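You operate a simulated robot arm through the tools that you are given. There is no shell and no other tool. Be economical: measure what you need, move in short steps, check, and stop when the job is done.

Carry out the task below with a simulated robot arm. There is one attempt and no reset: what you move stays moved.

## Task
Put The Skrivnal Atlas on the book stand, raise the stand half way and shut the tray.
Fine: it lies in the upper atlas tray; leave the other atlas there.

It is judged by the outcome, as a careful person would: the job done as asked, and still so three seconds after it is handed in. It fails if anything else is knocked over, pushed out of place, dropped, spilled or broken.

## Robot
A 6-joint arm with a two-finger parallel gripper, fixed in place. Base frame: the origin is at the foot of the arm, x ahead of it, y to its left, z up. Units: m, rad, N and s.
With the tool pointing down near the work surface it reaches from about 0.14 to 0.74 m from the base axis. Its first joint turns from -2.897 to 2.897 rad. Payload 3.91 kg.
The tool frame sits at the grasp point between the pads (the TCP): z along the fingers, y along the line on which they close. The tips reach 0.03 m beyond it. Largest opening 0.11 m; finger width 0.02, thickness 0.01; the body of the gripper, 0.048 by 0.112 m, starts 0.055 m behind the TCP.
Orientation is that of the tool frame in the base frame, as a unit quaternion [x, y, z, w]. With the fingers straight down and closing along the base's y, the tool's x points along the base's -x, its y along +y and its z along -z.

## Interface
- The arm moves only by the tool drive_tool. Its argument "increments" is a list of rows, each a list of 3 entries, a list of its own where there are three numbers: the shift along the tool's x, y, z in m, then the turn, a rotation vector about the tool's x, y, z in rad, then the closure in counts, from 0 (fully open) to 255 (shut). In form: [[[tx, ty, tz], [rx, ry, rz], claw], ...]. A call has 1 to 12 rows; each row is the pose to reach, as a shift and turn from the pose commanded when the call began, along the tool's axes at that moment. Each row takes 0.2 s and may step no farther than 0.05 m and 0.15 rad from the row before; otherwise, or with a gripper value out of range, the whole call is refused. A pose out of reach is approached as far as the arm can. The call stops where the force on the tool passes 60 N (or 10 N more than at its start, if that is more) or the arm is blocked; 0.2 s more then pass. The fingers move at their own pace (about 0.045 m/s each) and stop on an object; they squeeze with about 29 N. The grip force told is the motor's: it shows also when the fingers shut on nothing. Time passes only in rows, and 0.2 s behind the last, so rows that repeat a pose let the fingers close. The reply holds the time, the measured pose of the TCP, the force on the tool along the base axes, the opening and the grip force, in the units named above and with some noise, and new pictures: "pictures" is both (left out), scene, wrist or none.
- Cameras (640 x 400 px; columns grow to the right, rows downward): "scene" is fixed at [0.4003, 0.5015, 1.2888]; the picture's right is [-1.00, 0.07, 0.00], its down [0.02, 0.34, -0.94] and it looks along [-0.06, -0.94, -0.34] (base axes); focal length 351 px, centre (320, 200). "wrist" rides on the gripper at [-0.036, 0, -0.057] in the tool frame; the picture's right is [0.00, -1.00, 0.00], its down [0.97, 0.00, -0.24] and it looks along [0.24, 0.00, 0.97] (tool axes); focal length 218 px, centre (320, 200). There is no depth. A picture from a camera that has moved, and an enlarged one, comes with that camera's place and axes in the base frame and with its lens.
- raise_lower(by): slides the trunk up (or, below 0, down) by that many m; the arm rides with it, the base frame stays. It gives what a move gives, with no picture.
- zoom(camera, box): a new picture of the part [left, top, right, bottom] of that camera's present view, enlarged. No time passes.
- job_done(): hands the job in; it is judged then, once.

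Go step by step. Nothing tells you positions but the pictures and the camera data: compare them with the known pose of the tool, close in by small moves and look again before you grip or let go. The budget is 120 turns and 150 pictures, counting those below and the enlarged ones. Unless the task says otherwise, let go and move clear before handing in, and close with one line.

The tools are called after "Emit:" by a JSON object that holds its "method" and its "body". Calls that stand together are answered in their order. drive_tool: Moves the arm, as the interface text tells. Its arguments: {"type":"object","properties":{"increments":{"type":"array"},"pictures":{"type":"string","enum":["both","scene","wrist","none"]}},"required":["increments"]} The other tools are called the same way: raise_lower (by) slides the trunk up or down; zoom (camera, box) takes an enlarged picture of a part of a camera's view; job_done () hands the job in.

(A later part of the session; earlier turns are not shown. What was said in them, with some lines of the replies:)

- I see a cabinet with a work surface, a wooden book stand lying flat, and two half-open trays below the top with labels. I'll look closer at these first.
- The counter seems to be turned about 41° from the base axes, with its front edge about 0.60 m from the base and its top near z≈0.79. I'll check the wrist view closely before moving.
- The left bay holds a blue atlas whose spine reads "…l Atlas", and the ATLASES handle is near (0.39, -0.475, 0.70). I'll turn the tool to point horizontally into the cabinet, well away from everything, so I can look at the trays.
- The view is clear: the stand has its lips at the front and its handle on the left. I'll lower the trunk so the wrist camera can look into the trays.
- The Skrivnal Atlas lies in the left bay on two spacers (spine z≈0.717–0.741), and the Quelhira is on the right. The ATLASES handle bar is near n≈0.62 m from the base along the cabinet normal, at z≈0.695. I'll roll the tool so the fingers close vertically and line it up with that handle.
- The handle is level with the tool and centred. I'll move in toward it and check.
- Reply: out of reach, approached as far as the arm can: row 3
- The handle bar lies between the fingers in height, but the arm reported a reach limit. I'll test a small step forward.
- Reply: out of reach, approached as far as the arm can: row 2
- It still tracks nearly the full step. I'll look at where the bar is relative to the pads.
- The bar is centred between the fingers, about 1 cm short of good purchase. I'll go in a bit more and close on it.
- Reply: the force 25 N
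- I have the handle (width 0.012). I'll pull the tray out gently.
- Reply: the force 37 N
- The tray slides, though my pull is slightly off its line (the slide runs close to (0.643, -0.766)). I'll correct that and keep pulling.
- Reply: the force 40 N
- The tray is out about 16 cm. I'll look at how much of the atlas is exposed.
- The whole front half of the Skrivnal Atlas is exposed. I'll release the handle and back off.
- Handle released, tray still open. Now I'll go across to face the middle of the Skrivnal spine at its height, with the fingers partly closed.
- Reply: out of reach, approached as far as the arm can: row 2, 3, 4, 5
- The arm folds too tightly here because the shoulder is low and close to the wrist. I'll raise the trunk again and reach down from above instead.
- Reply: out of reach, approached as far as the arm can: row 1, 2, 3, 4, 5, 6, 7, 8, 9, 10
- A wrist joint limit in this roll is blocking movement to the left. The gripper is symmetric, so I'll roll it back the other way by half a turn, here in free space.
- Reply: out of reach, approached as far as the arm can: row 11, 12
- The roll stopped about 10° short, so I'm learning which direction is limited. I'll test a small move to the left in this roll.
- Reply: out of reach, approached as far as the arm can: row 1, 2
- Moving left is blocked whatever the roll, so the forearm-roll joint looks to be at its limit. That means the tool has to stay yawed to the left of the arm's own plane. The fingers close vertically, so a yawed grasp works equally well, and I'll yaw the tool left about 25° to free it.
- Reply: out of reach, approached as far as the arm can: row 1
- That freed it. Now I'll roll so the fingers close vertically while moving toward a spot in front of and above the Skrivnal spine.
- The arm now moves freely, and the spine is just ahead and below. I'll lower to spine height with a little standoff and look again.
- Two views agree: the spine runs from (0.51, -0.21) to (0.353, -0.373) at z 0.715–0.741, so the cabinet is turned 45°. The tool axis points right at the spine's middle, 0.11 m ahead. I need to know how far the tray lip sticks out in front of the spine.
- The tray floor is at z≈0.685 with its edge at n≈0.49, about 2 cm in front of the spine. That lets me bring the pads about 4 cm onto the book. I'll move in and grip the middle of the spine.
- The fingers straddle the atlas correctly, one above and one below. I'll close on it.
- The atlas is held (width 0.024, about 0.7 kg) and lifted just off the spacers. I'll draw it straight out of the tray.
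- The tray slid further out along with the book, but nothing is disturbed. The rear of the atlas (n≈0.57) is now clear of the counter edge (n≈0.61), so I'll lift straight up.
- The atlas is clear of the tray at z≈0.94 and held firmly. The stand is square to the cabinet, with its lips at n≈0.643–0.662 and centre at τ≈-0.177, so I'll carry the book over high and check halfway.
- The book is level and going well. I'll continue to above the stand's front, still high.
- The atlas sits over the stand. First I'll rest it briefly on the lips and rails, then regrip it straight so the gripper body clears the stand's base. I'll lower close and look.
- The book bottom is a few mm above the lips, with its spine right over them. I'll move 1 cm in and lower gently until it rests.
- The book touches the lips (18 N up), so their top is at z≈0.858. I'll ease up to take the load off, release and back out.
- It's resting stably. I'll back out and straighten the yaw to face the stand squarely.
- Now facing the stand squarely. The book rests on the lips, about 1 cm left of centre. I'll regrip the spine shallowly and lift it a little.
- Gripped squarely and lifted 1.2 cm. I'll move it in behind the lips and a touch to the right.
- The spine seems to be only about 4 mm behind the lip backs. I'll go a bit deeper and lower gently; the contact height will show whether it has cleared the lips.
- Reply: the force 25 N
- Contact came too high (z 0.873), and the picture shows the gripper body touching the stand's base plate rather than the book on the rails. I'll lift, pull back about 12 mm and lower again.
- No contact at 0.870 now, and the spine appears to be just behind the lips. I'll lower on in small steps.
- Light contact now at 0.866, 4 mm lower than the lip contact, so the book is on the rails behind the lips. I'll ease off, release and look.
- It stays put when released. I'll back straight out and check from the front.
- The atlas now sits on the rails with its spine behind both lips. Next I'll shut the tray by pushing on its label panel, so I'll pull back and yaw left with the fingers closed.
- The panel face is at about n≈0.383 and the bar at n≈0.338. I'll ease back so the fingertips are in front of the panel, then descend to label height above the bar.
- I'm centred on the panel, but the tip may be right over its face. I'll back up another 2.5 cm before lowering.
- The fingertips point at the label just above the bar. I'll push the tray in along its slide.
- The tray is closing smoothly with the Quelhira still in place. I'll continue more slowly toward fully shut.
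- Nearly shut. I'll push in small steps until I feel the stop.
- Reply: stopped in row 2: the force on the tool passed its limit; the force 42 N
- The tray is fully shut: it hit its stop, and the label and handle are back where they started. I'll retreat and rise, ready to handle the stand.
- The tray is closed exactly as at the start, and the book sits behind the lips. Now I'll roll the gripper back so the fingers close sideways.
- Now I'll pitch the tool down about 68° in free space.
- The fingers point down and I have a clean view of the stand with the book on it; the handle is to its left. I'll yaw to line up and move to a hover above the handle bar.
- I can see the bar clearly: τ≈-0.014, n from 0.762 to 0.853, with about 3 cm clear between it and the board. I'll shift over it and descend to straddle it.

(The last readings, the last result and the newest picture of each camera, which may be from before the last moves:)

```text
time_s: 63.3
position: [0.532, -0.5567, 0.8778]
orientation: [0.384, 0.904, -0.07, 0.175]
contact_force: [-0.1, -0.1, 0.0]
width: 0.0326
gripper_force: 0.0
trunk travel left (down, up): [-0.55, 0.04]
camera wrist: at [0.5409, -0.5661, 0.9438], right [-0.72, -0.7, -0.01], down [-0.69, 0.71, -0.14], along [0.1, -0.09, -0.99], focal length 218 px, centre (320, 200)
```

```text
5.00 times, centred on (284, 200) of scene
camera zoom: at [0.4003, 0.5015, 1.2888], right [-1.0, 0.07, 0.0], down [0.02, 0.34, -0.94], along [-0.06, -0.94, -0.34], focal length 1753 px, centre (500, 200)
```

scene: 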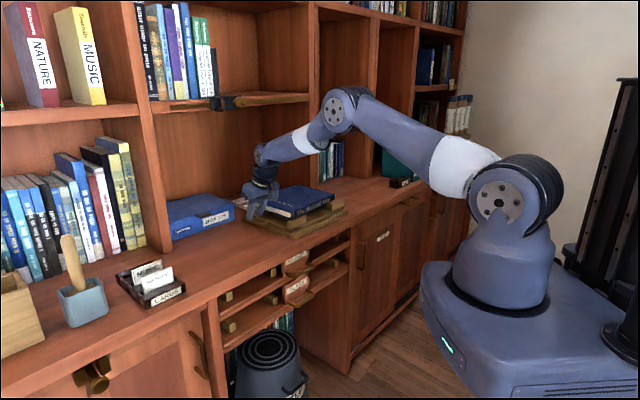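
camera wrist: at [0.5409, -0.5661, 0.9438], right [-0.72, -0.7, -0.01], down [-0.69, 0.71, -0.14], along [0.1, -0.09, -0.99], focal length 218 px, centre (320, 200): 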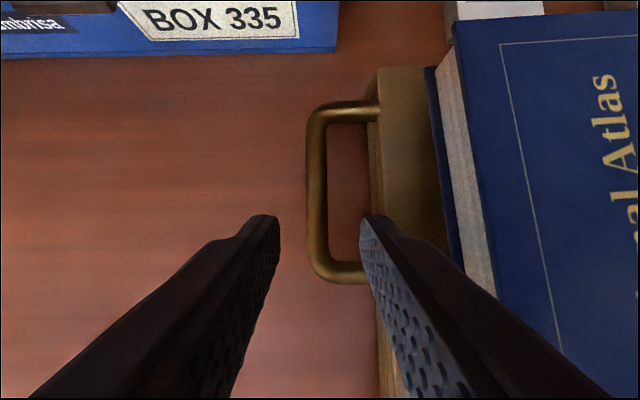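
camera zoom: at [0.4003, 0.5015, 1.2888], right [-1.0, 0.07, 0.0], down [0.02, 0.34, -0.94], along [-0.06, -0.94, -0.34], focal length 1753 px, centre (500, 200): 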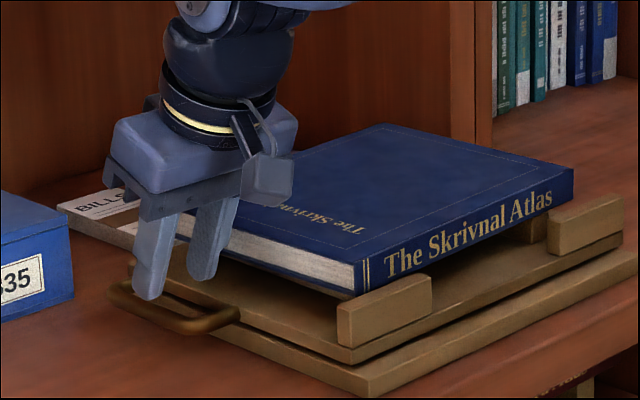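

The bar is centred between the fingers. I'll go down the last 3.4 cm and close.

Emit:
{"method": "drive_tool", "body": {"increments": [[[0, 0.002, 0.017], [0, 0, 0], 180], [[0, 0.002, 0.034], [0, 0, 0], 180], [[0, 0.002, 0.034], [0, 0, 0], 255], [[0, 0.002, 0.034], [0, 0, 0], 255], [[0, 0.002, 0.034], [0, 0, 0], 255]]}}

Emit:
{"method": "zoom", "body": {"camera": "scene", "box": [220, 160, 348, 240]}}

```text
time_s: 64.5
position: [0.5432, -0.5625, 0.846]
orientation: [0.384, 0.904, -0.072, 0.174]
contact_force: [-2.0, -2.0, 0.3]
width: 0.0118
gripper_force: 44.8
trunk travel left (down, up): [-0.55, 0.04]
camera wrist: at [0.5502, -0.5728, 0.9126], right [-0.72, -0.7, 0.0], down [-0.69, 0.71, -0.13], along [0.1, -0.09, -0.99], focal length 218 px, centre (320, 200)
```

scene: 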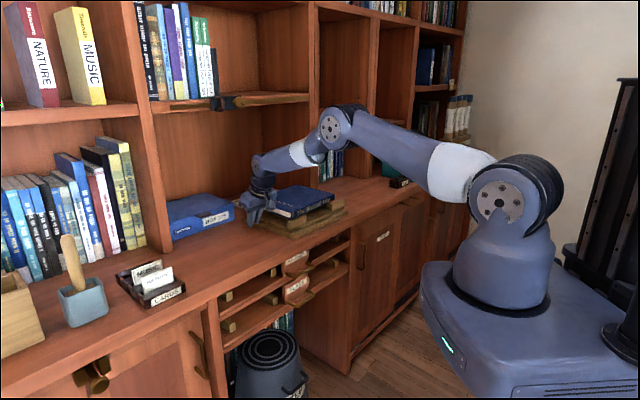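
wrist: 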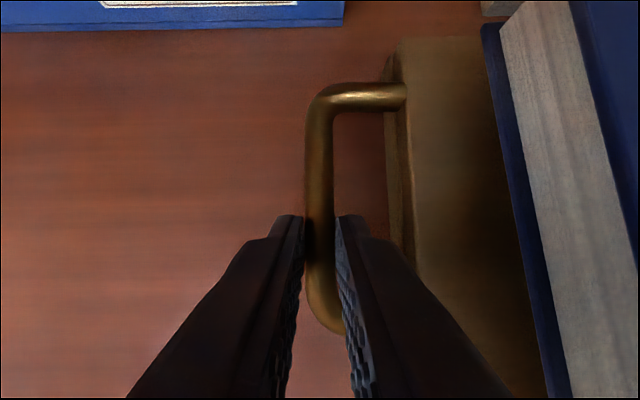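

```text
5.00 times, centred on (284, 200) of scene
camera zoom: at [0.4003, 0.5015, 1.2888], right [-1.0, 0.07, 0.0], down [0.02, 0.34, -0.94], along [-0.06, -0.94, -0.34], focal length 1753 px, centre (500, 200)
```

zoom: 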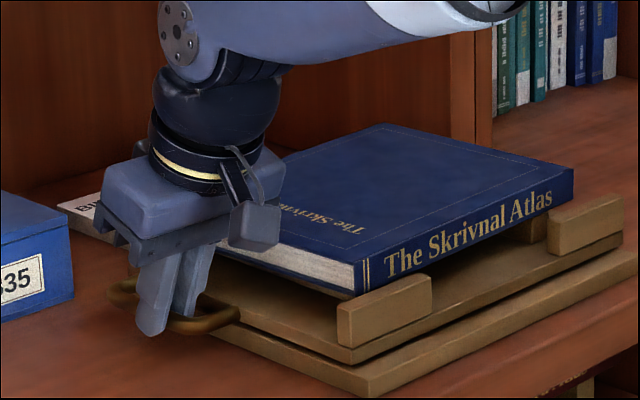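

I have the bar (width 0.012). I'll lift gently on an arc about the stand's front hinge, about 10° first, and check forces and view.

Emit:
{"method": "drive_tool", "body": {"increments": [[[-0.0007, 0, -0.006], [0, -0.0436, 0], 255], [[-0.0015, 0, -0.0121], [0, -0.0873, 0], 255], [[-0.0019, 0, -0.0182], [0, -0.131, 0], 255], [[-0.0022, 0, -0.0242], [0, -0.1745, 0], 255]], "pictures": "wrist"}}

Emit:
{"method": "zoom", "body": {"camera": "scene", "box": [220, 140, 368, 240]}}

```text
time_s: 65.5
position: [0.5378, -0.559, 0.869]
orientation: [0.376, 0.886, -0.103, 0.251]
contact_force: [4.3, -6.7, -15.7]
width: 0.0117
gripper_force: 44.9
trunk travel left (down, up): [-0.55, 0.04]
camera wrist: at [0.5377, -0.5601, 0.9356], right [-0.72, -0.7, -0.01], down [-0.66, 0.69, -0.3], along [0.21, -0.21, -0.95], focal length 218 px, centre (320, 200)
```

wrist: 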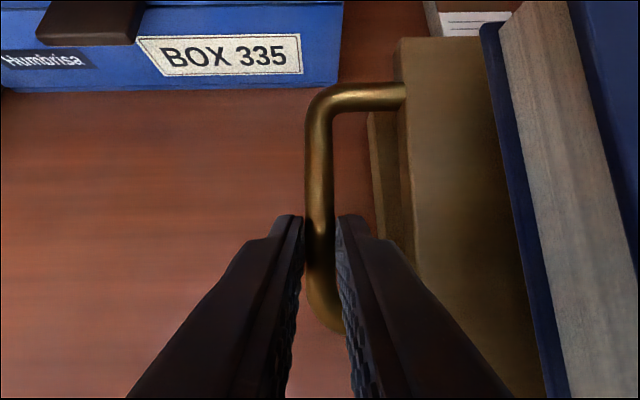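

```text
4.00 times, centred on (294, 190) of scene
camera zoom: at [0.4003, 0.5015, 1.2888], right [-1.0, 0.07, 0.0], down [0.02, 0.34, -0.94], along [-0.06, -0.94, -0.34], focal length 1402 px, centre (424, 240)
```

zoom: 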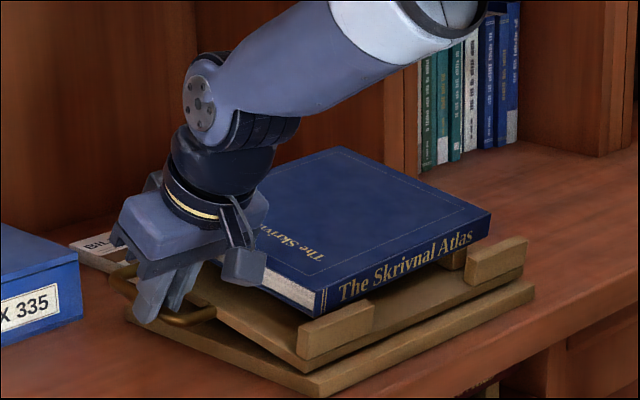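

The board lifts smoothly about its front hinge, with the book riding along. I'll continue to about 25°.

Emit:
{"method": "drive_tool", "body": {"increments": [[[-0.0009, 0, -0.006], [0, -0.0436, 0], 255], [[-0.0016, 0, -0.0121], [0, -0.0873, 0], 255], [[-0.002, 0, -0.0182], [0, -0.131, 0], 255], [[-0.0023, 0, -0.0243], [0, -0.1745, 0], 255], [[-0.0022, 0, -0.0304], [0, -0.218, 0], 255], [[-0.0019, 0, -0.0364], [0, -0.262, 0], 255]], "pictures": "scene"}}

Emit:
{"method": "zoom", "body": {"camera": "scene", "box": [220, 140, 368, 240]}}

```text
time_s: 66.9
position: [0.5245, -0.5463, 0.9006]
orientation: [0.359, 0.846, -0.153, 0.364]
contact_force: [-1.9, -3.2, -15.9]
width: 0.0117
gripper_force: 44.7
trunk travel left (down, up): [-0.55, 0.04]
```

scene: 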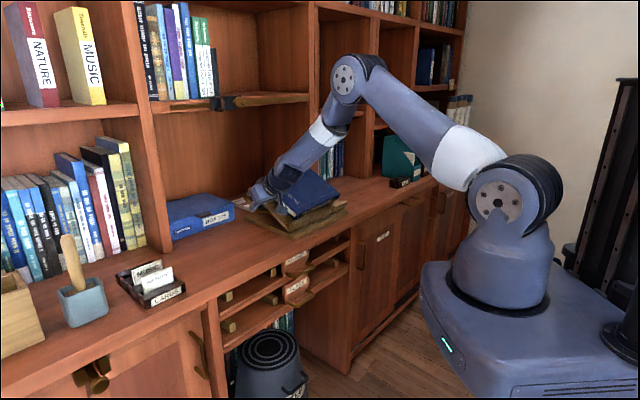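

```text
4.00 times, centred on (294, 190) of scene
camera zoom: at [0.4003, 0.5015, 1.2888], right [-1.0, 0.07, 0.0], down [0.02, 0.34, -0.94], along [-0.06, -0.94, -0.34], focal length 1402 px, centre (424, 240)
```

zoom: 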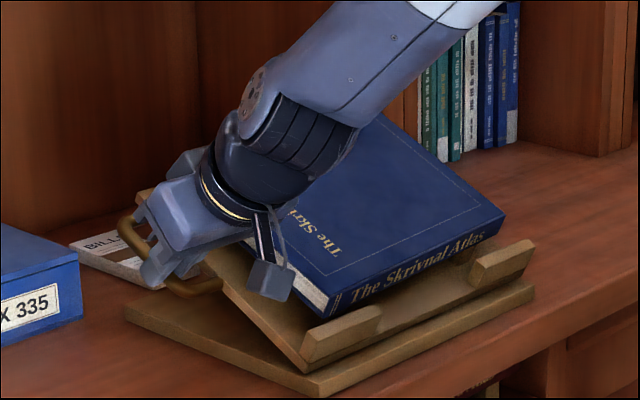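

The board is at about 25° with the book held by the lips. I'll lower it slightly to learn how the hinge holds (free, friction or ratchet).

Emit:
{"method": "drive_tool", "body": {"increments": [[[0.001, 0, 0.004], [0, 0, 0], 255], [[0.002, 0, 0.008], [0, 0, 0], 255]], "pictures": "none"}}

```text
time_s: 67.5
position: [0.5279, -0.548, 0.8943]
orientation: [0.359, 0.845, -0.151, 0.365]
contact_force: [-6.8, 2.4, -3.1]
width: 0.0119
gripper_force: 44.9
trunk travel left (down, up): [-0.55, 0.04]
```

Emit:
{"method": "drive_tool", "body": {"increments": [[[0.001, 0, 0.004], [0, 0, 0], 255], [[0.002, 0, 0.008], [0, 0, 0], 255], [[0.002, 0, 0.008], [0, 0, 0], 255]], "pictures": "none"}}

Emit:
{"method": "zoom", "body": {"camera": "scene", "box": [220, 140, 368, 240]}}

```text
time_s: 68.3
position: [0.5308, -0.5501, 0.8879]
orientation: [0.359, 0.845, -0.152, 0.365]
contact_force: [-11.7, 8.9, -1.9]
width: 0.0118
gripper_force: 45.5
trunk travel left (down, up): [-0.55, 0.04]
```

```text
4.00 times, centred on (294, 190) of scene
camera zoom: at [0.4003, 0.5015, 1.2888], right [-1.0, 0.07, 0.0], down [0.02, 0.34, -0.94], along [-0.06, -0.94, -0.34], focal length 1402 px, centre (424, 240)
```

zoom: 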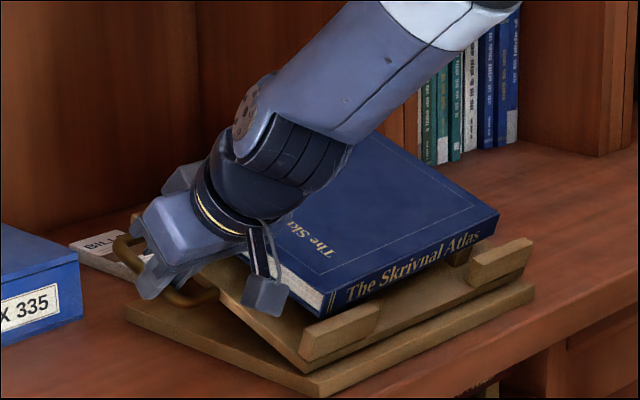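

The hinge holds by friction: lowering needed a slight push and raising about 15 N. So it stays wherever it is left. To find half way I'll raise it gently to see where its travel ends.

Emit:
{"method": "drive_tool", "body": {"increments": [[[-0.0047, 0, -0.0141], [0, 0, 0], 255], [[-0.0086, 0, -0.0263], [0, 0, 0], 255], [[-0.01, 0, -0.0325], [0, 0, 0], 255], [[-0.0113, 0, -0.0387], [0, 0, 0], 255], [[-0.0121, 0, -0.045], [0, 0, 0], 255], [[-0.0129, 0, -0.0513], [0, 0, 0], 255]], "pictures": "none"}}

Emit:
{"method": "zoom", "body": {"camera": "scene", "box": [220, 140, 368, 240]}}

```text
time_s: 69.7
position: [0.5115, -0.5313, 0.9348]
orientation: [0.359, 0.845, -0.152, 0.366]
contact_force: [2.2, -3.0, -1.5]
width: 0.0118
gripper_force: 44.7
trunk travel left (down, up): [-0.55, 0.04]
```

```text
4.00 times, centred on (294, 190) of scene
camera zoom: at [0.4003, 0.5015, 1.2888], right [-1.0, 0.07, 0.0], down [0.02, 0.34, -0.94], along [-0.06, -0.94, -0.34], focal length 1402 px, centre (424, 240)
```

zoom: 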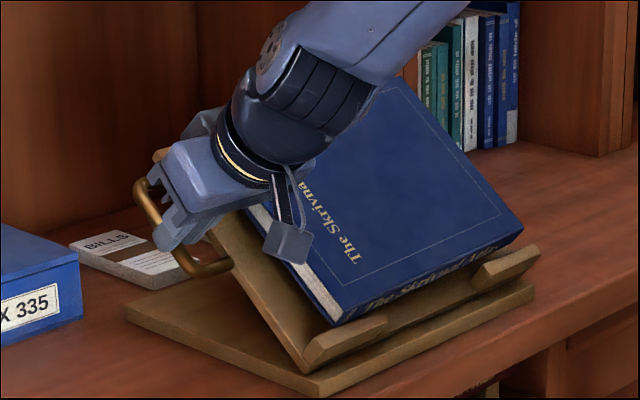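

Emit:
{"method": "drive_tool", "body": {"increments": [[[-0.0003, 0, -0.0064], [0, 0, 0], 255], [[-0.0005, 0, -0.0127], [0, 0, 0], 255], [[-0.0002, 0, -0.019], [0, 0, 0], 255], [[0.0001, 0, -0.0252], [0, 0, 0], 255]], "pictures": "none"}}

Emit:
{"method": "zoom", "body": {"camera": "scene", "box": [220, 140, 368, 240]}}

```text
time_s: 70.7
position: [0.4974, -0.5181, 0.9494]
orientation: [0.359, 0.845, -0.152, 0.365]
contact_force: [0.2, -0.1, -0.8]
width: 0.0
gripper_force: 38.2
trunk travel left (down, up): [-0.55, 0.04]
```

```text
4.00 times, centred on (294, 190) of scene
camera zoom: at [0.4003, 0.5015, 1.2888], right [-1.0, 0.07, 0.0], down [0.02, 0.34, -0.94], along [-0.06, -0.94, -0.34], focal length 1402 px, centre (424, 240)
```

zoom: 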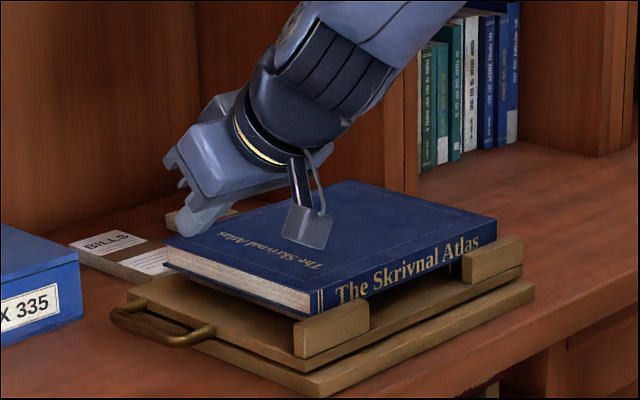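

The bar slipped out of the pads near the top of the travel and the board came back down flat. The book still appears to be seated. I'll back off and inspect before trying again.

Emit:
{"method": "drive_tool", "body": {"increments": [[[0.0, 0.01, -0.04], [0, 0.1, 0], 255], [[0.02, 0.02, -0.07], [0, 0.25, 0], 200], [[0.02, 0.02, -0.09], [0, 0.4, 0], 180]]}}

Emit:
{"method": "zoom", "body": {"camera": "scene", "box": [220, 160, 348, 240]}}

```text
time_s: 71.5
position: [0.4578, -0.4482, 0.9983]
orientation: [0.383, 0.901, -0.078, 0.189]
contact_force: [-0.4, 0.7, 0.1]
width: 0.0324
gripper_force: 0.0
trunk travel left (down, up): [-0.55, 0.04]
camera wrist: at [0.4639, -0.4555, 1.0644], right [-0.72, -0.69, -0.01], down [-0.68, 0.71, -0.17], along [0.12, -0.12, -0.99], focal length 218 px, centre (320, 200)
```

scene: 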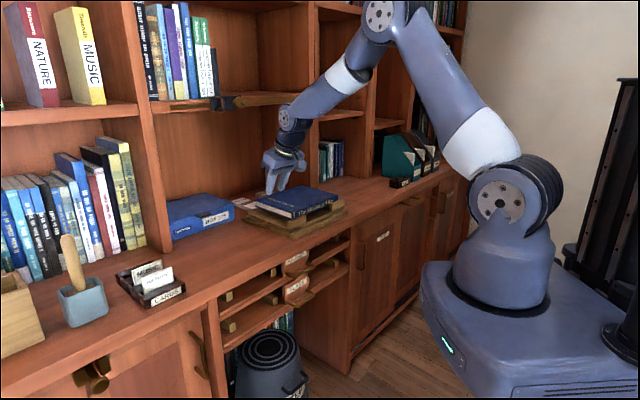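
wrist: 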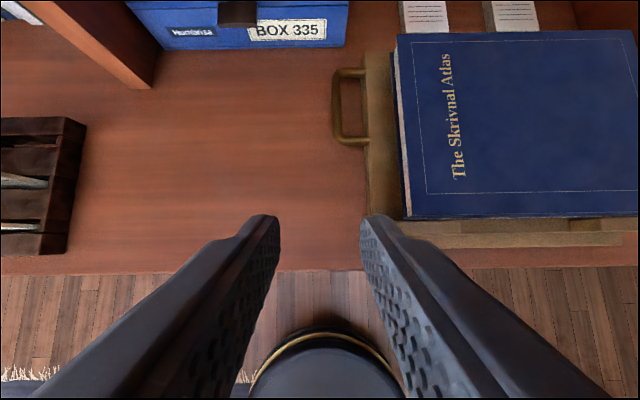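

```text
5.00 times, centred on (284, 200) of scene
camera zoom: at [0.4003, 0.5015, 1.2888], right [-1.0, 0.07, 0.0], down [0.02, 0.34, -0.94], along [-0.06, -0.94, -0.34], focal length 1753 px, centre (500, 200)
```

zoom: 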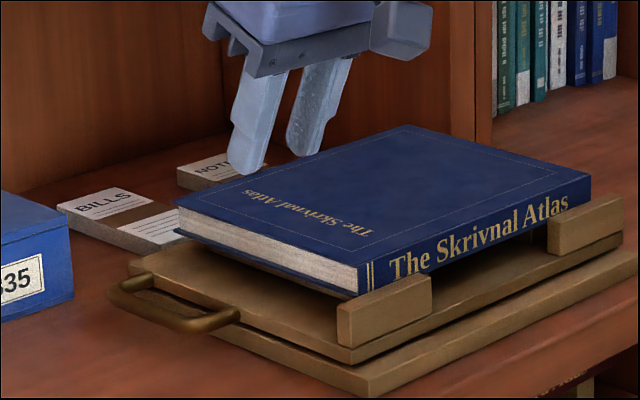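

The book is still properly on the stand (even better centred) and nothing else is disturbed. I'll take the handle again, more carefully.

Emit:
{"method": "drive_tool", "body": {"increments": [[[-0.02, -0.007, 0.035], [0, 0, 0], 180], [[-0.045, -0.014, 0.075], [0, 0, 0], 180], [[-0.0686, -0.0204, 0.1161], [0, 0, 0], 180], [[-0.0686, -0.0204, 0.145], [0, 0, 0], 180]], "pictures": "wrist"}}

```text
time_s: 72.5
position: [0.5271, -0.5485, 0.8918]
orientation: [0.383, 0.901, -0.077, 0.19]
contact_force: [-0.4, -0.6, 0.1]
width: 0.0325
gripper_force: 0.1
trunk travel left (down, up): [-0.55, 0.04]
camera wrist: at [0.5347, -0.5574, 0.9579], right [-0.72, -0.7, -0.01], down [-0.68, 0.71, -0.17], along [0.12, -0.12, -0.99], focal length 218 px, centre (320, 200)
```

wrist: 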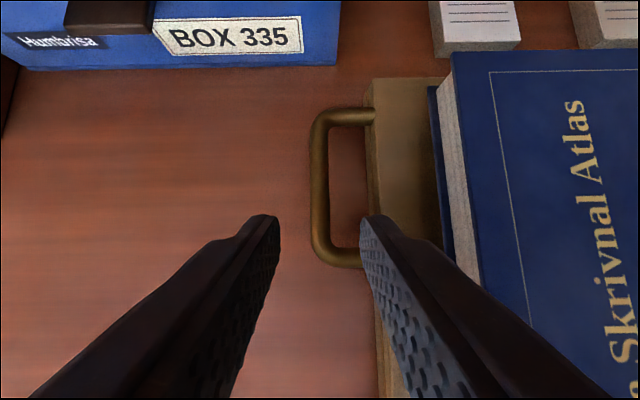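

Emit:
{"method": "drive_tool", "body": {"increments": [[[0, 0, 0.028], [0, 0, 0], 180], [[0, 0, 0.052], [0, 0, 0], 180], [[0, 0, 0.052], [0, 0, 0], 255], [[0, 0, 0.052], [0, 0, 0], 255], [[0, 0, 0.052], [0, 0, 0], 255]], "pictures": "none"}}

```text
time_s: 73.7
position: [0.5418, -0.5633, 0.8437]
orientation: [0.382, 0.901, -0.078, 0.19]
contact_force: [-0.5, 0.2, -0.9]
width: 0.0116
gripper_force: 44.8
trunk travel left (down, up): [-0.55, 0.04]
```

Gripped again. I'll raise to about 20° and hold, reading the static load.

Emit:
{"method": "drive_tool", "body": {"increments": [[[-0.001, 0, -0.006], [0, -0.0436, 0], 255], [[-0.0021, 0, -0.0119], [0, -0.0873, 0], 255], [[-0.0027, 0, -0.018], [0, -0.131, 0], 255], [[-0.0033, 0, -0.024], [0, -0.1745, 0], 255], [[-0.0033, 0, -0.03], [0, -0.218, 0], 255], [[-0.0033, 0, -0.036], [0, -0.262, 0], 255], [[-0.0029, 0, -0.042], [0, -0.3054, 0], 255], [[-0.0024, 0, -0.0482], [0, -0.349, 0], 255], [[-0.0024, 0, -0.0482], [0, -0.349, 0], 255], [[-0.0024, 0, -0.0482], [0, -0.349, 0], 255]], "pictures": "none"}}

Emit:
{"method": "zoom", "body": {"camera": "scene", "box": [220, 140, 368, 240]}}

```text
time_s: 75.9
position: [0.5294, -0.5514, 0.8893]
orientation: [0.362, 0.854, -0.143, 0.344]
contact_force: [7.8, -5.8, -2.7]
width: 0.0117
gripper_force: 44.9
trunk travel left (down, up): [-0.55, 0.04]
```

```text
4.00 times, centred on (294, 190) of scene
camera zoom: at [0.4003, 0.5015, 1.2888], right [-1.0, 0.07, 0.0], down [0.02, 0.34, -0.94], along [-0.06, -0.94, -0.34], focal length 1402 px, centre (424, 240)
```

zoom: 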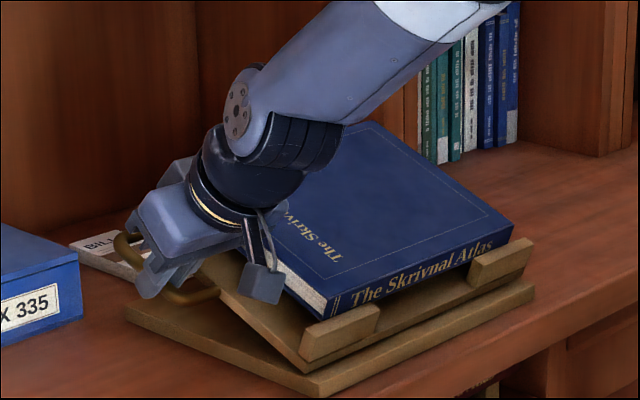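

Emit:
{"method": "drive_tool", "body": {"increments": [[[0.0006, 0, 0.0023], [0, 0.0175, 0], 255], [[0.0012, 0, 0.0047], [0, 0.035, 0], 255], [[0.0012, 0, 0.0047], [0, 0.035, 0], 255], [[0.0012, 0, 0.0047], [0, 0.035, 0], 255]], "pictures": "none"}}

```text
time_s: 76.9
position: [0.5323, -0.5539, 0.8837]
orientation: [0.365, 0.86, -0.137, 0.328]
contact_force: [7.1, -2.9, -2.3]
width: 0.0116
gripper_force: 45.3
trunk travel left (down, up): [-0.55, 0.04]
```

The static load equals the book's weight alone, so the hinge may not hold here by itself. I'll look under the raised board for a prop or notches.

Emit:
{"method": "zoom", "body": {"camera": "scene", "box": [245, 195, 325, 245]}}

Emit:
{"method": "zoom", "body": {"camera": "wrist", "box": [200, 0, 640, 400]}}

```text
8.00 times, centred on (285, 220) of scene
camera zoom: at [0.4003, 0.5015, 1.2888], right [-1.0, 0.07, 0.0], down [0.02, 0.34, -0.94], along [-0.06, -0.94, -0.34], focal length 2805 px, centre (600, 40)
```

zoom: 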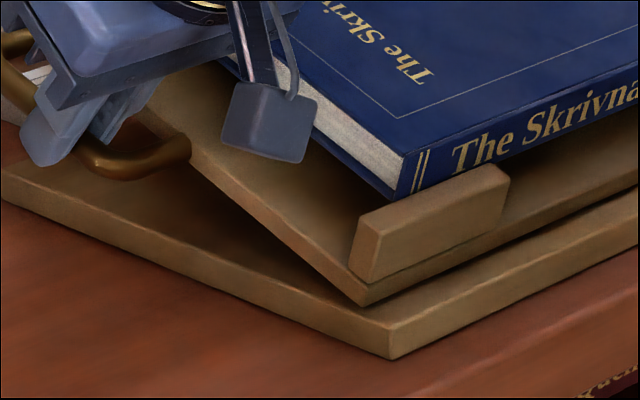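

```text
1.00 times, centred on (420, 200) of wrist
camera zoom: at [0.5244, -0.5465, 0.9516], right [-0.72, -0.7, -0.01], down [-0.61, 0.64, -0.47], along [0.33, -0.33, -0.88], focal length 218 px, centre (220, 200)
```

zoom: 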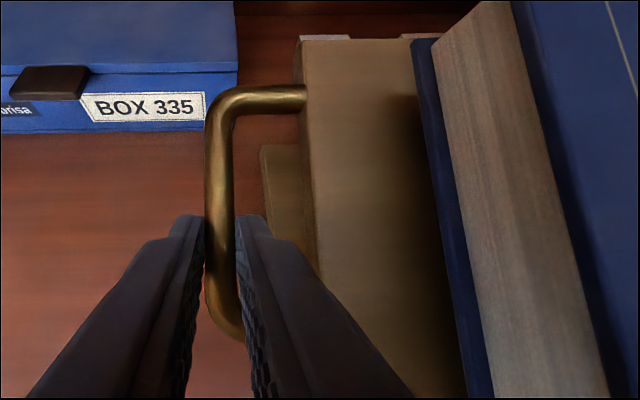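

Emit:
{"method": "drive_tool", "body": {"increments": [[[-0.001, 0, -0.0054], [0, -0.0393, 0], 255], [[-0.002, 0, -0.0107], [0, -0.0785, 0], 255], [[-0.0026, 0, -0.0162], [0, -0.118, 0], 255], [[-0.0032, 0, -0.0216], [0, -0.157, 0], 255], [[-0.0032, 0, -0.0216], [0, -0.157, 0], 255], [[-0.0032, 0, -0.0216], [0, -0.157, 0], 255]], "pictures": "none"}}

Emit:
{"method": "drive_tool", "body": {"increments": [[[0.0006, 0, 0.0036], [0, 0.026, 0], 255], [[0.0012, 0, 0.0072], [0, 0.052, 0], 255], [[0.0012, 0, 0.0072], [0, 0.052, 0], 255], [[0.0012, 0, 0.0072], [0, 0.052, 0], 255]], "pictures": "none"}}

Emit:
{"method": "drive_tool", "body": {"increments": [[[0.0006, 0, 0.0036], [0, 0.026, 0], 255], [[0.0012, 0, 0.0072], [0, 0.052, 0], 255], [[0.0012, 0, 0.0072], [0, 0.052, 0], 255], [[0.0012, 0, 0.0072], [0, 0.052, 0], 255]], "pictures": "none"}}

```text
time_s: 78.3
position: [0.5259, -0.5458, 0.8995]
orientation: [0.352, 0.837, -0.154, 0.389]
contact_force: [-3.2, -19.3, -12.6]
width: 0.0115
gripper_force: 44.9
out of reach, approached as far as the arm can: row 3, 4, 5, 6
trunk travel left (down, up): [-0.55, 0.04]
```

```text
time_s: 79.3
position: [0.5274, -0.5489, 0.8978]
orientation: [0.358, 0.838, -0.157, 0.381]
contact_force: [-28.0, -8.7, -2.0]
width: 0.0118
gripper_force: 44.4
trunk travel left (down, up): [-0.55, 0.04]
```

```text
time_s: 80.3
position: [0.5315, -0.5524, 0.8879]
orientation: [0.363, 0.852, -0.145, 0.349]
contact_force: [-27.0, -9.1, -16.8]
width: 0.0121
gripper_force: 45.1
out of reach, approached as far as the arm can: row 1, 2
trunk travel left (down, up): [-0.55, 0.04]
```

The wrist is near a limit at this shallow pitch, which is causing side loads. I'll restore a steeper tool pitch and relax the side force before testing further.

Emit:
{"method": "drive_tool", "body": {"increments": [[[0, -0.002, 0], [0, 0.05, 0], 255], [[0, -0.004, 0], [0, 0.1, 0], 255], [[0, -0.004, 0], [0, 0.1, 0], 255]]}}

```text
time_s: 81.1
position: [0.5329, -0.5536, 0.8904]
orientation: [0.368, 0.868, -0.127, 0.309]
contact_force: [-3.3, -4.1, -16.1]
width: 0.0118
gripper_force: 44.5
trunk travel left (down, up): [-0.55, 0.04]
camera wrist: at [0.5271, -0.5494, 0.9572], right [-0.72, -0.7, -0.01], down [-0.63, 0.65, -0.42], along [0.3, -0.3, -0.91], focal length 218 px, centre (320, 200)
```

scene: 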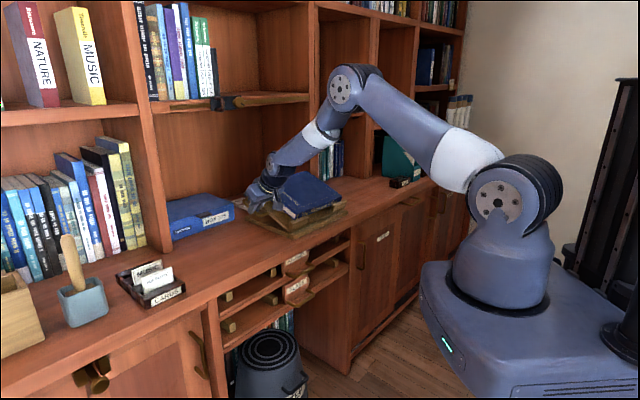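
wrist: 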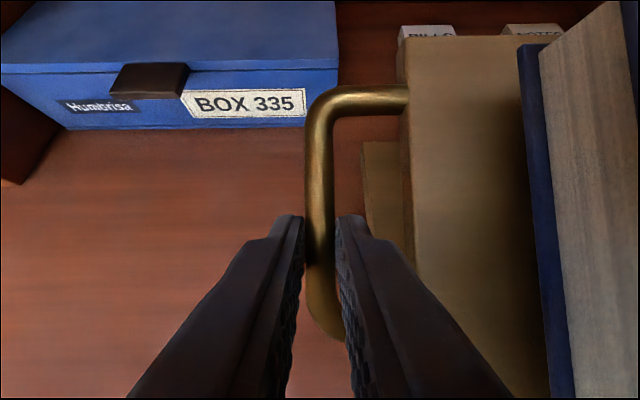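

Emit:
{"method": "drive_tool", "body": {"increments": [[[0.0009, 0, 0.0029], [0, 0, 0], 255], [[0.0017, 0, 0.0057], [0, 0, 0], 255], [[0.0017, 0, 0.0057], [0, 0, 0], 255], [[0.0017, 0, 0.0057], [0, 0, 0], 255]], "pictures": "none"}}

Emit:
{"method": "zoom", "body": {"camera": "scene", "box": [220, 140, 368, 240]}}

```text
time_s: 82.1
position: [0.5336, -0.555, 0.8881]
orientation: [0.367, 0.867, -0.128, 0.311]
contact_force: [-0.3, 7.4, 11.6]
width: 0.0116
gripper_force: 44.5
trunk travel left (down, up): [-0.55, 0.04]
```

```text
4.00 times, centred on (294, 190) of scene
camera zoom: at [0.4003, 0.5015, 1.2888], right [-1.0, 0.07, 0.0], down [0.02, 0.34, -0.94], along [-0.06, -0.94, -0.34], focal length 1402 px, centre (424, 240)
```

zoom: 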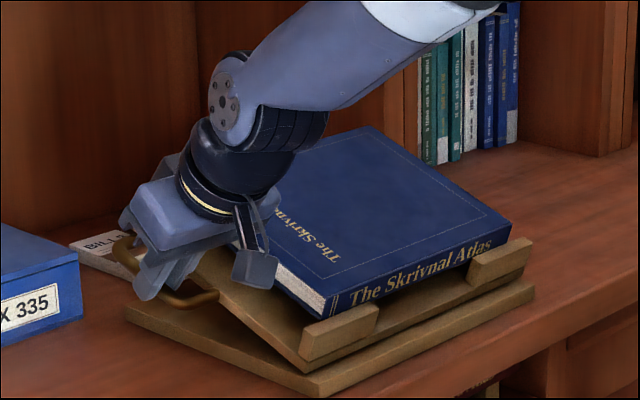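

The board now strongly resists lowering (+12 N up), so a ratchet notch holds it near 20°. That also explains the earlier drop: passing the top released it. I'll check for a further notch nearer the middle by going up to about 28° and easing back.

Emit:
{"method": "drive_tool", "body": {"increments": [[[-0.0015, 0, -0.0062], [0, 0, 0], 255], [[-0.003, 0, -0.0124], [0, 0, 0], 255], [[-0.0044, 0, -0.0186], [0, 0, 0], 255], [[-0.0058, 0, -0.0248], [0, 0, 0], 255], [[-0.0058, 0, -0.0248], [0, 0, 0], 255]], "pictures": "none"}}

Emit:
{"method": "drive_tool", "body": {"increments": [[[0.0008, 0, 0.003], [0, 0, 0], 255], [[0.0017, 0, 0.006], [0, 0, 0], 255], [[0.0017, 0, 0.006], [0, 0, 0], 255]], "pictures": "none"}}

```text
time_s: 83.3
position: [0.5274, -0.5473, 0.9071]
orientation: [0.368, 0.868, -0.128, 0.308]
contact_force: [13.8, -3.0, -10.8]
width: 0.0118
gripper_force: 45.1
trunk travel left (down, up): [-0.55, 0.04]
```

```text
time_s: 84.1
position: [0.5279, -0.5491, 0.903]
orientation: [0.368, 0.868, -0.128, 0.309]
contact_force: [8.1, 5.1, 5.5]
width: 0.0118
gripper_force: 45.1
trunk travel left (down, up): [-0.55, 0.04]
```

Emit:
{"method": "drive_tool", "body": {"increments": [[[0.0009, 0, 0.003], [0, 0, 0], 255], [[0.0017, 0, 0.006], [0, 0, 0], 255], [[0.0017, 0, 0.006], [0, 0, 0], 255]], "pictures": "none"}}

Emit:
{"method": "zoom", "body": {"camera": "scene", "box": [220, 140, 368, 240]}}

```text
time_s: 84.9
position: [0.5302, -0.5507, 0.8955]
orientation: [0.368, 0.868, -0.127, 0.308]
contact_force: [14.2, 0.4, -2.0]
width: 0.0119
gripper_force: 44.9
trunk travel left (down, up): [-0.55, 0.04]
```

```text
4.00 times, centred on (294, 190) of scene
camera zoom: at [0.4003, 0.5015, 1.2888], right [-1.0, 0.07, 0.0], down [0.02, 0.34, -0.94], along [-0.06, -0.94, -0.34], focal length 1402 px, centre (424, 240)
```

zoom: 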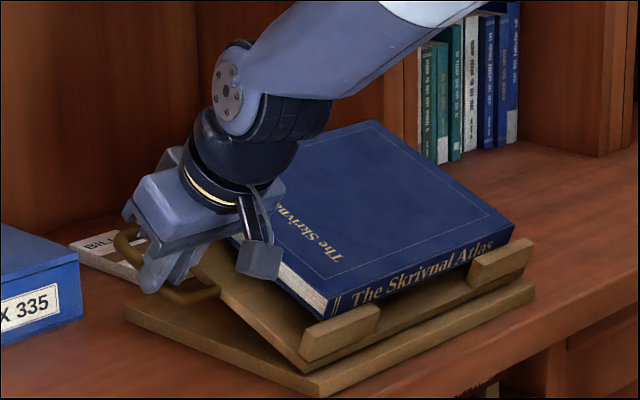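

Emit:
{"method": "drive_tool", "body": {"increments": [[[0.0009, 0, 0.003], [0, 0, 0], 255], [[0.0017, 0, 0.006], [0, 0, 0], 255], [[0.0017, 0, 0.006], [0, 0, 0], 255], [[0.0017, 0, 0.006], [0, 0, 0], 255]], "pictures": "none"}}

```text
time_s: 85.9
position: [0.5308, -0.5514, 0.8902]
orientation: [0.368, 0.868, -0.128, 0.309]
contact_force: [9.8, 6.6, 8.1]
width: 0.0116
gripper_force: 45.5
trunk travel left (down, up): [-0.55, 0.04]
```

It's held firmly again at about 21°, a real notch. The travel seemed to end around 42–45°, so this is half way. I'll ease the load and open the fingers while still around the bar.

Emit:
{"method": "drive_tool", "body": {"increments": [[[-0.0003, 0, -0.001], [0, 0, 0], 255], [[-0.0006, 0, -0.002], [0, 0, 0], 220], [[-0.0006, 0, -0.002], [0, 0, 0], 180], [[-0.0006, 0, -0.002], [0, 0, 0], 180]], "pictures": "wrist"}}

Emit:
{"method": "zoom", "body": {"camera": "scene", "box": [220, 140, 368, 240]}}

```text
time_s: 86.9
position: [0.5284, -0.552, 0.8929]
orientation: [0.369, 0.868, -0.128, 0.308]
contact_force: [0.1, -0.1, 0.6]
width: 0.0324
gripper_force: 0.1
trunk travel left (down, up): [-0.55, 0.04]
camera wrist: at [0.5233, -0.5476, 0.9591], right [-0.72, -0.69, -0.01], down [-0.63, 0.65, -0.42], along [0.3, -0.3, -0.91], focal length 218 px, centre (320, 200)
```

wrist: 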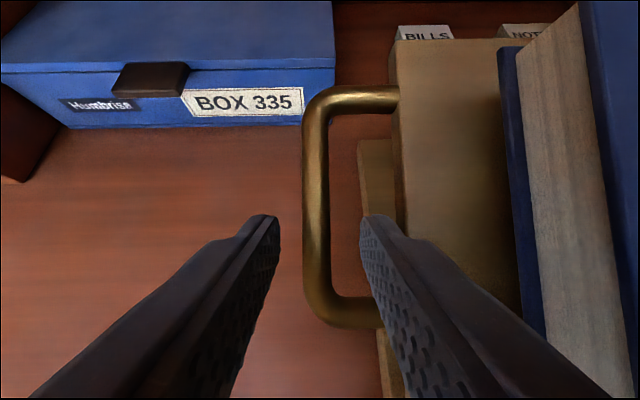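

```text
4.00 times, centred on (294, 190) of scene
camera zoom: at [0.4003, 0.5015, 1.2888], right [-1.0, 0.07, 0.0], down [0.02, 0.34, -0.94], along [-0.06, -0.94, -0.34], focal length 1402 px, centre (424, 240)
```

zoom: 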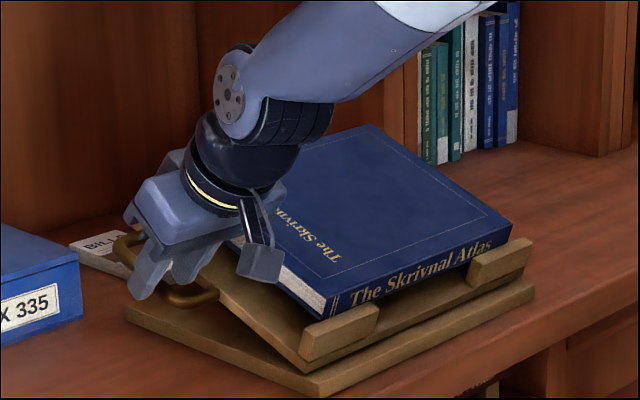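

The stand stays up on its own with the book in place. I'll withdraw straight back along the fingers.

Emit:
{"method": "drive_tool", "body": {"increments": [[[0, 0.001, -0.03], [0, 0, 0], 180], [[0, 0.001, -0.07], [0, 0, 0], 180], [[0, 0.001, -0.11], [0, 0, 0], 180], [[0, 0.03, -0.15], [0, 0, 0], 180], [[0, 0.06, -0.18], [0, 0, 0], 180]]}}

Emit:
{"method": "zoom", "body": {"camera": "scene", "box": [220, 140, 368, 240]}}

```text
time_s: 88.1
position: [0.4933, -0.4292, 1.0309]
orientation: [0.368, 0.868, -0.128, 0.309]
contact_force: [0.7, 0.3, 0.2]
width: 0.0325
gripper_force: 0.1
trunk travel left (down, up): [-0.55, 0.04]
camera wrist: at [0.4866, -0.4239, 1.0992], right [-0.72, -0.7, -0.01], down [-0.63, 0.65, -0.42], along [0.3, -0.3, -0.91], focal length 218 px, centre (320, 200)
```

scene: 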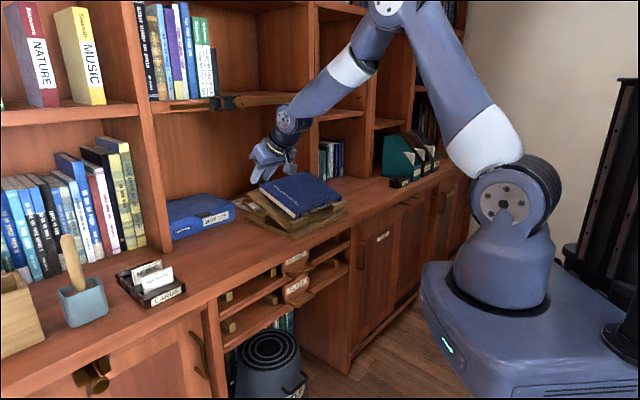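
wrist: 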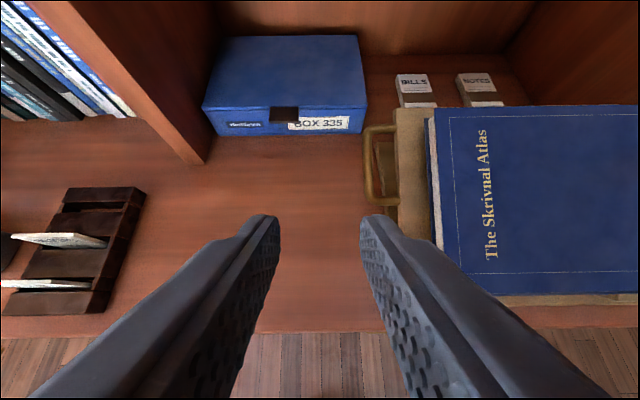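

```text
4.00 times, centred on (294, 190) of scene
camera zoom: at [0.4003, 0.5015, 1.2888], right [-1.0, 0.07, 0.0], down [0.02, 0.34, -0.94], along [-0.06, -0.94, -0.34], focal length 1402 px, centre (424, 240)
```

zoom: 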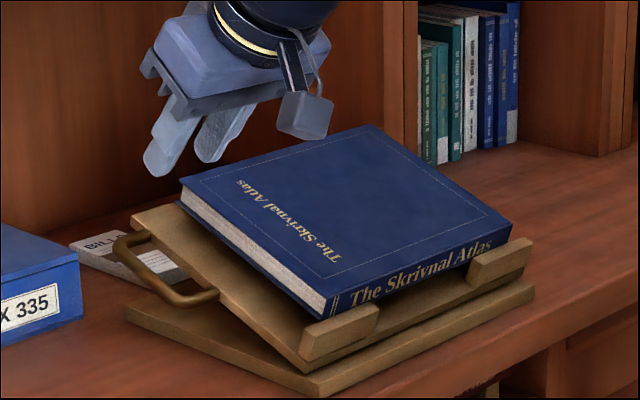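

The Skrivnal Atlas is resting against the lips and the stand is holding at about 20°, half of its travel as I felt it. The tray is shut with the Quelhira inside, and the arm is clear, so I'm handing in.

Emit:
{"method": "job_done", "body": {}}

```text
The job is handed in.
```

The Skrivnal Atlas is on the book stand, the stand is holding at about 20°, and the atlas tray is shut with the Quelhira Atlas still inside. I took 20° as half way because the travel seemed to end a little above 40°. On my first lift the handle slipped from the gripper near the top and the stand dropped flat with the atlas on it. The atlas stayed seated, and I saw nothing else disturbed.
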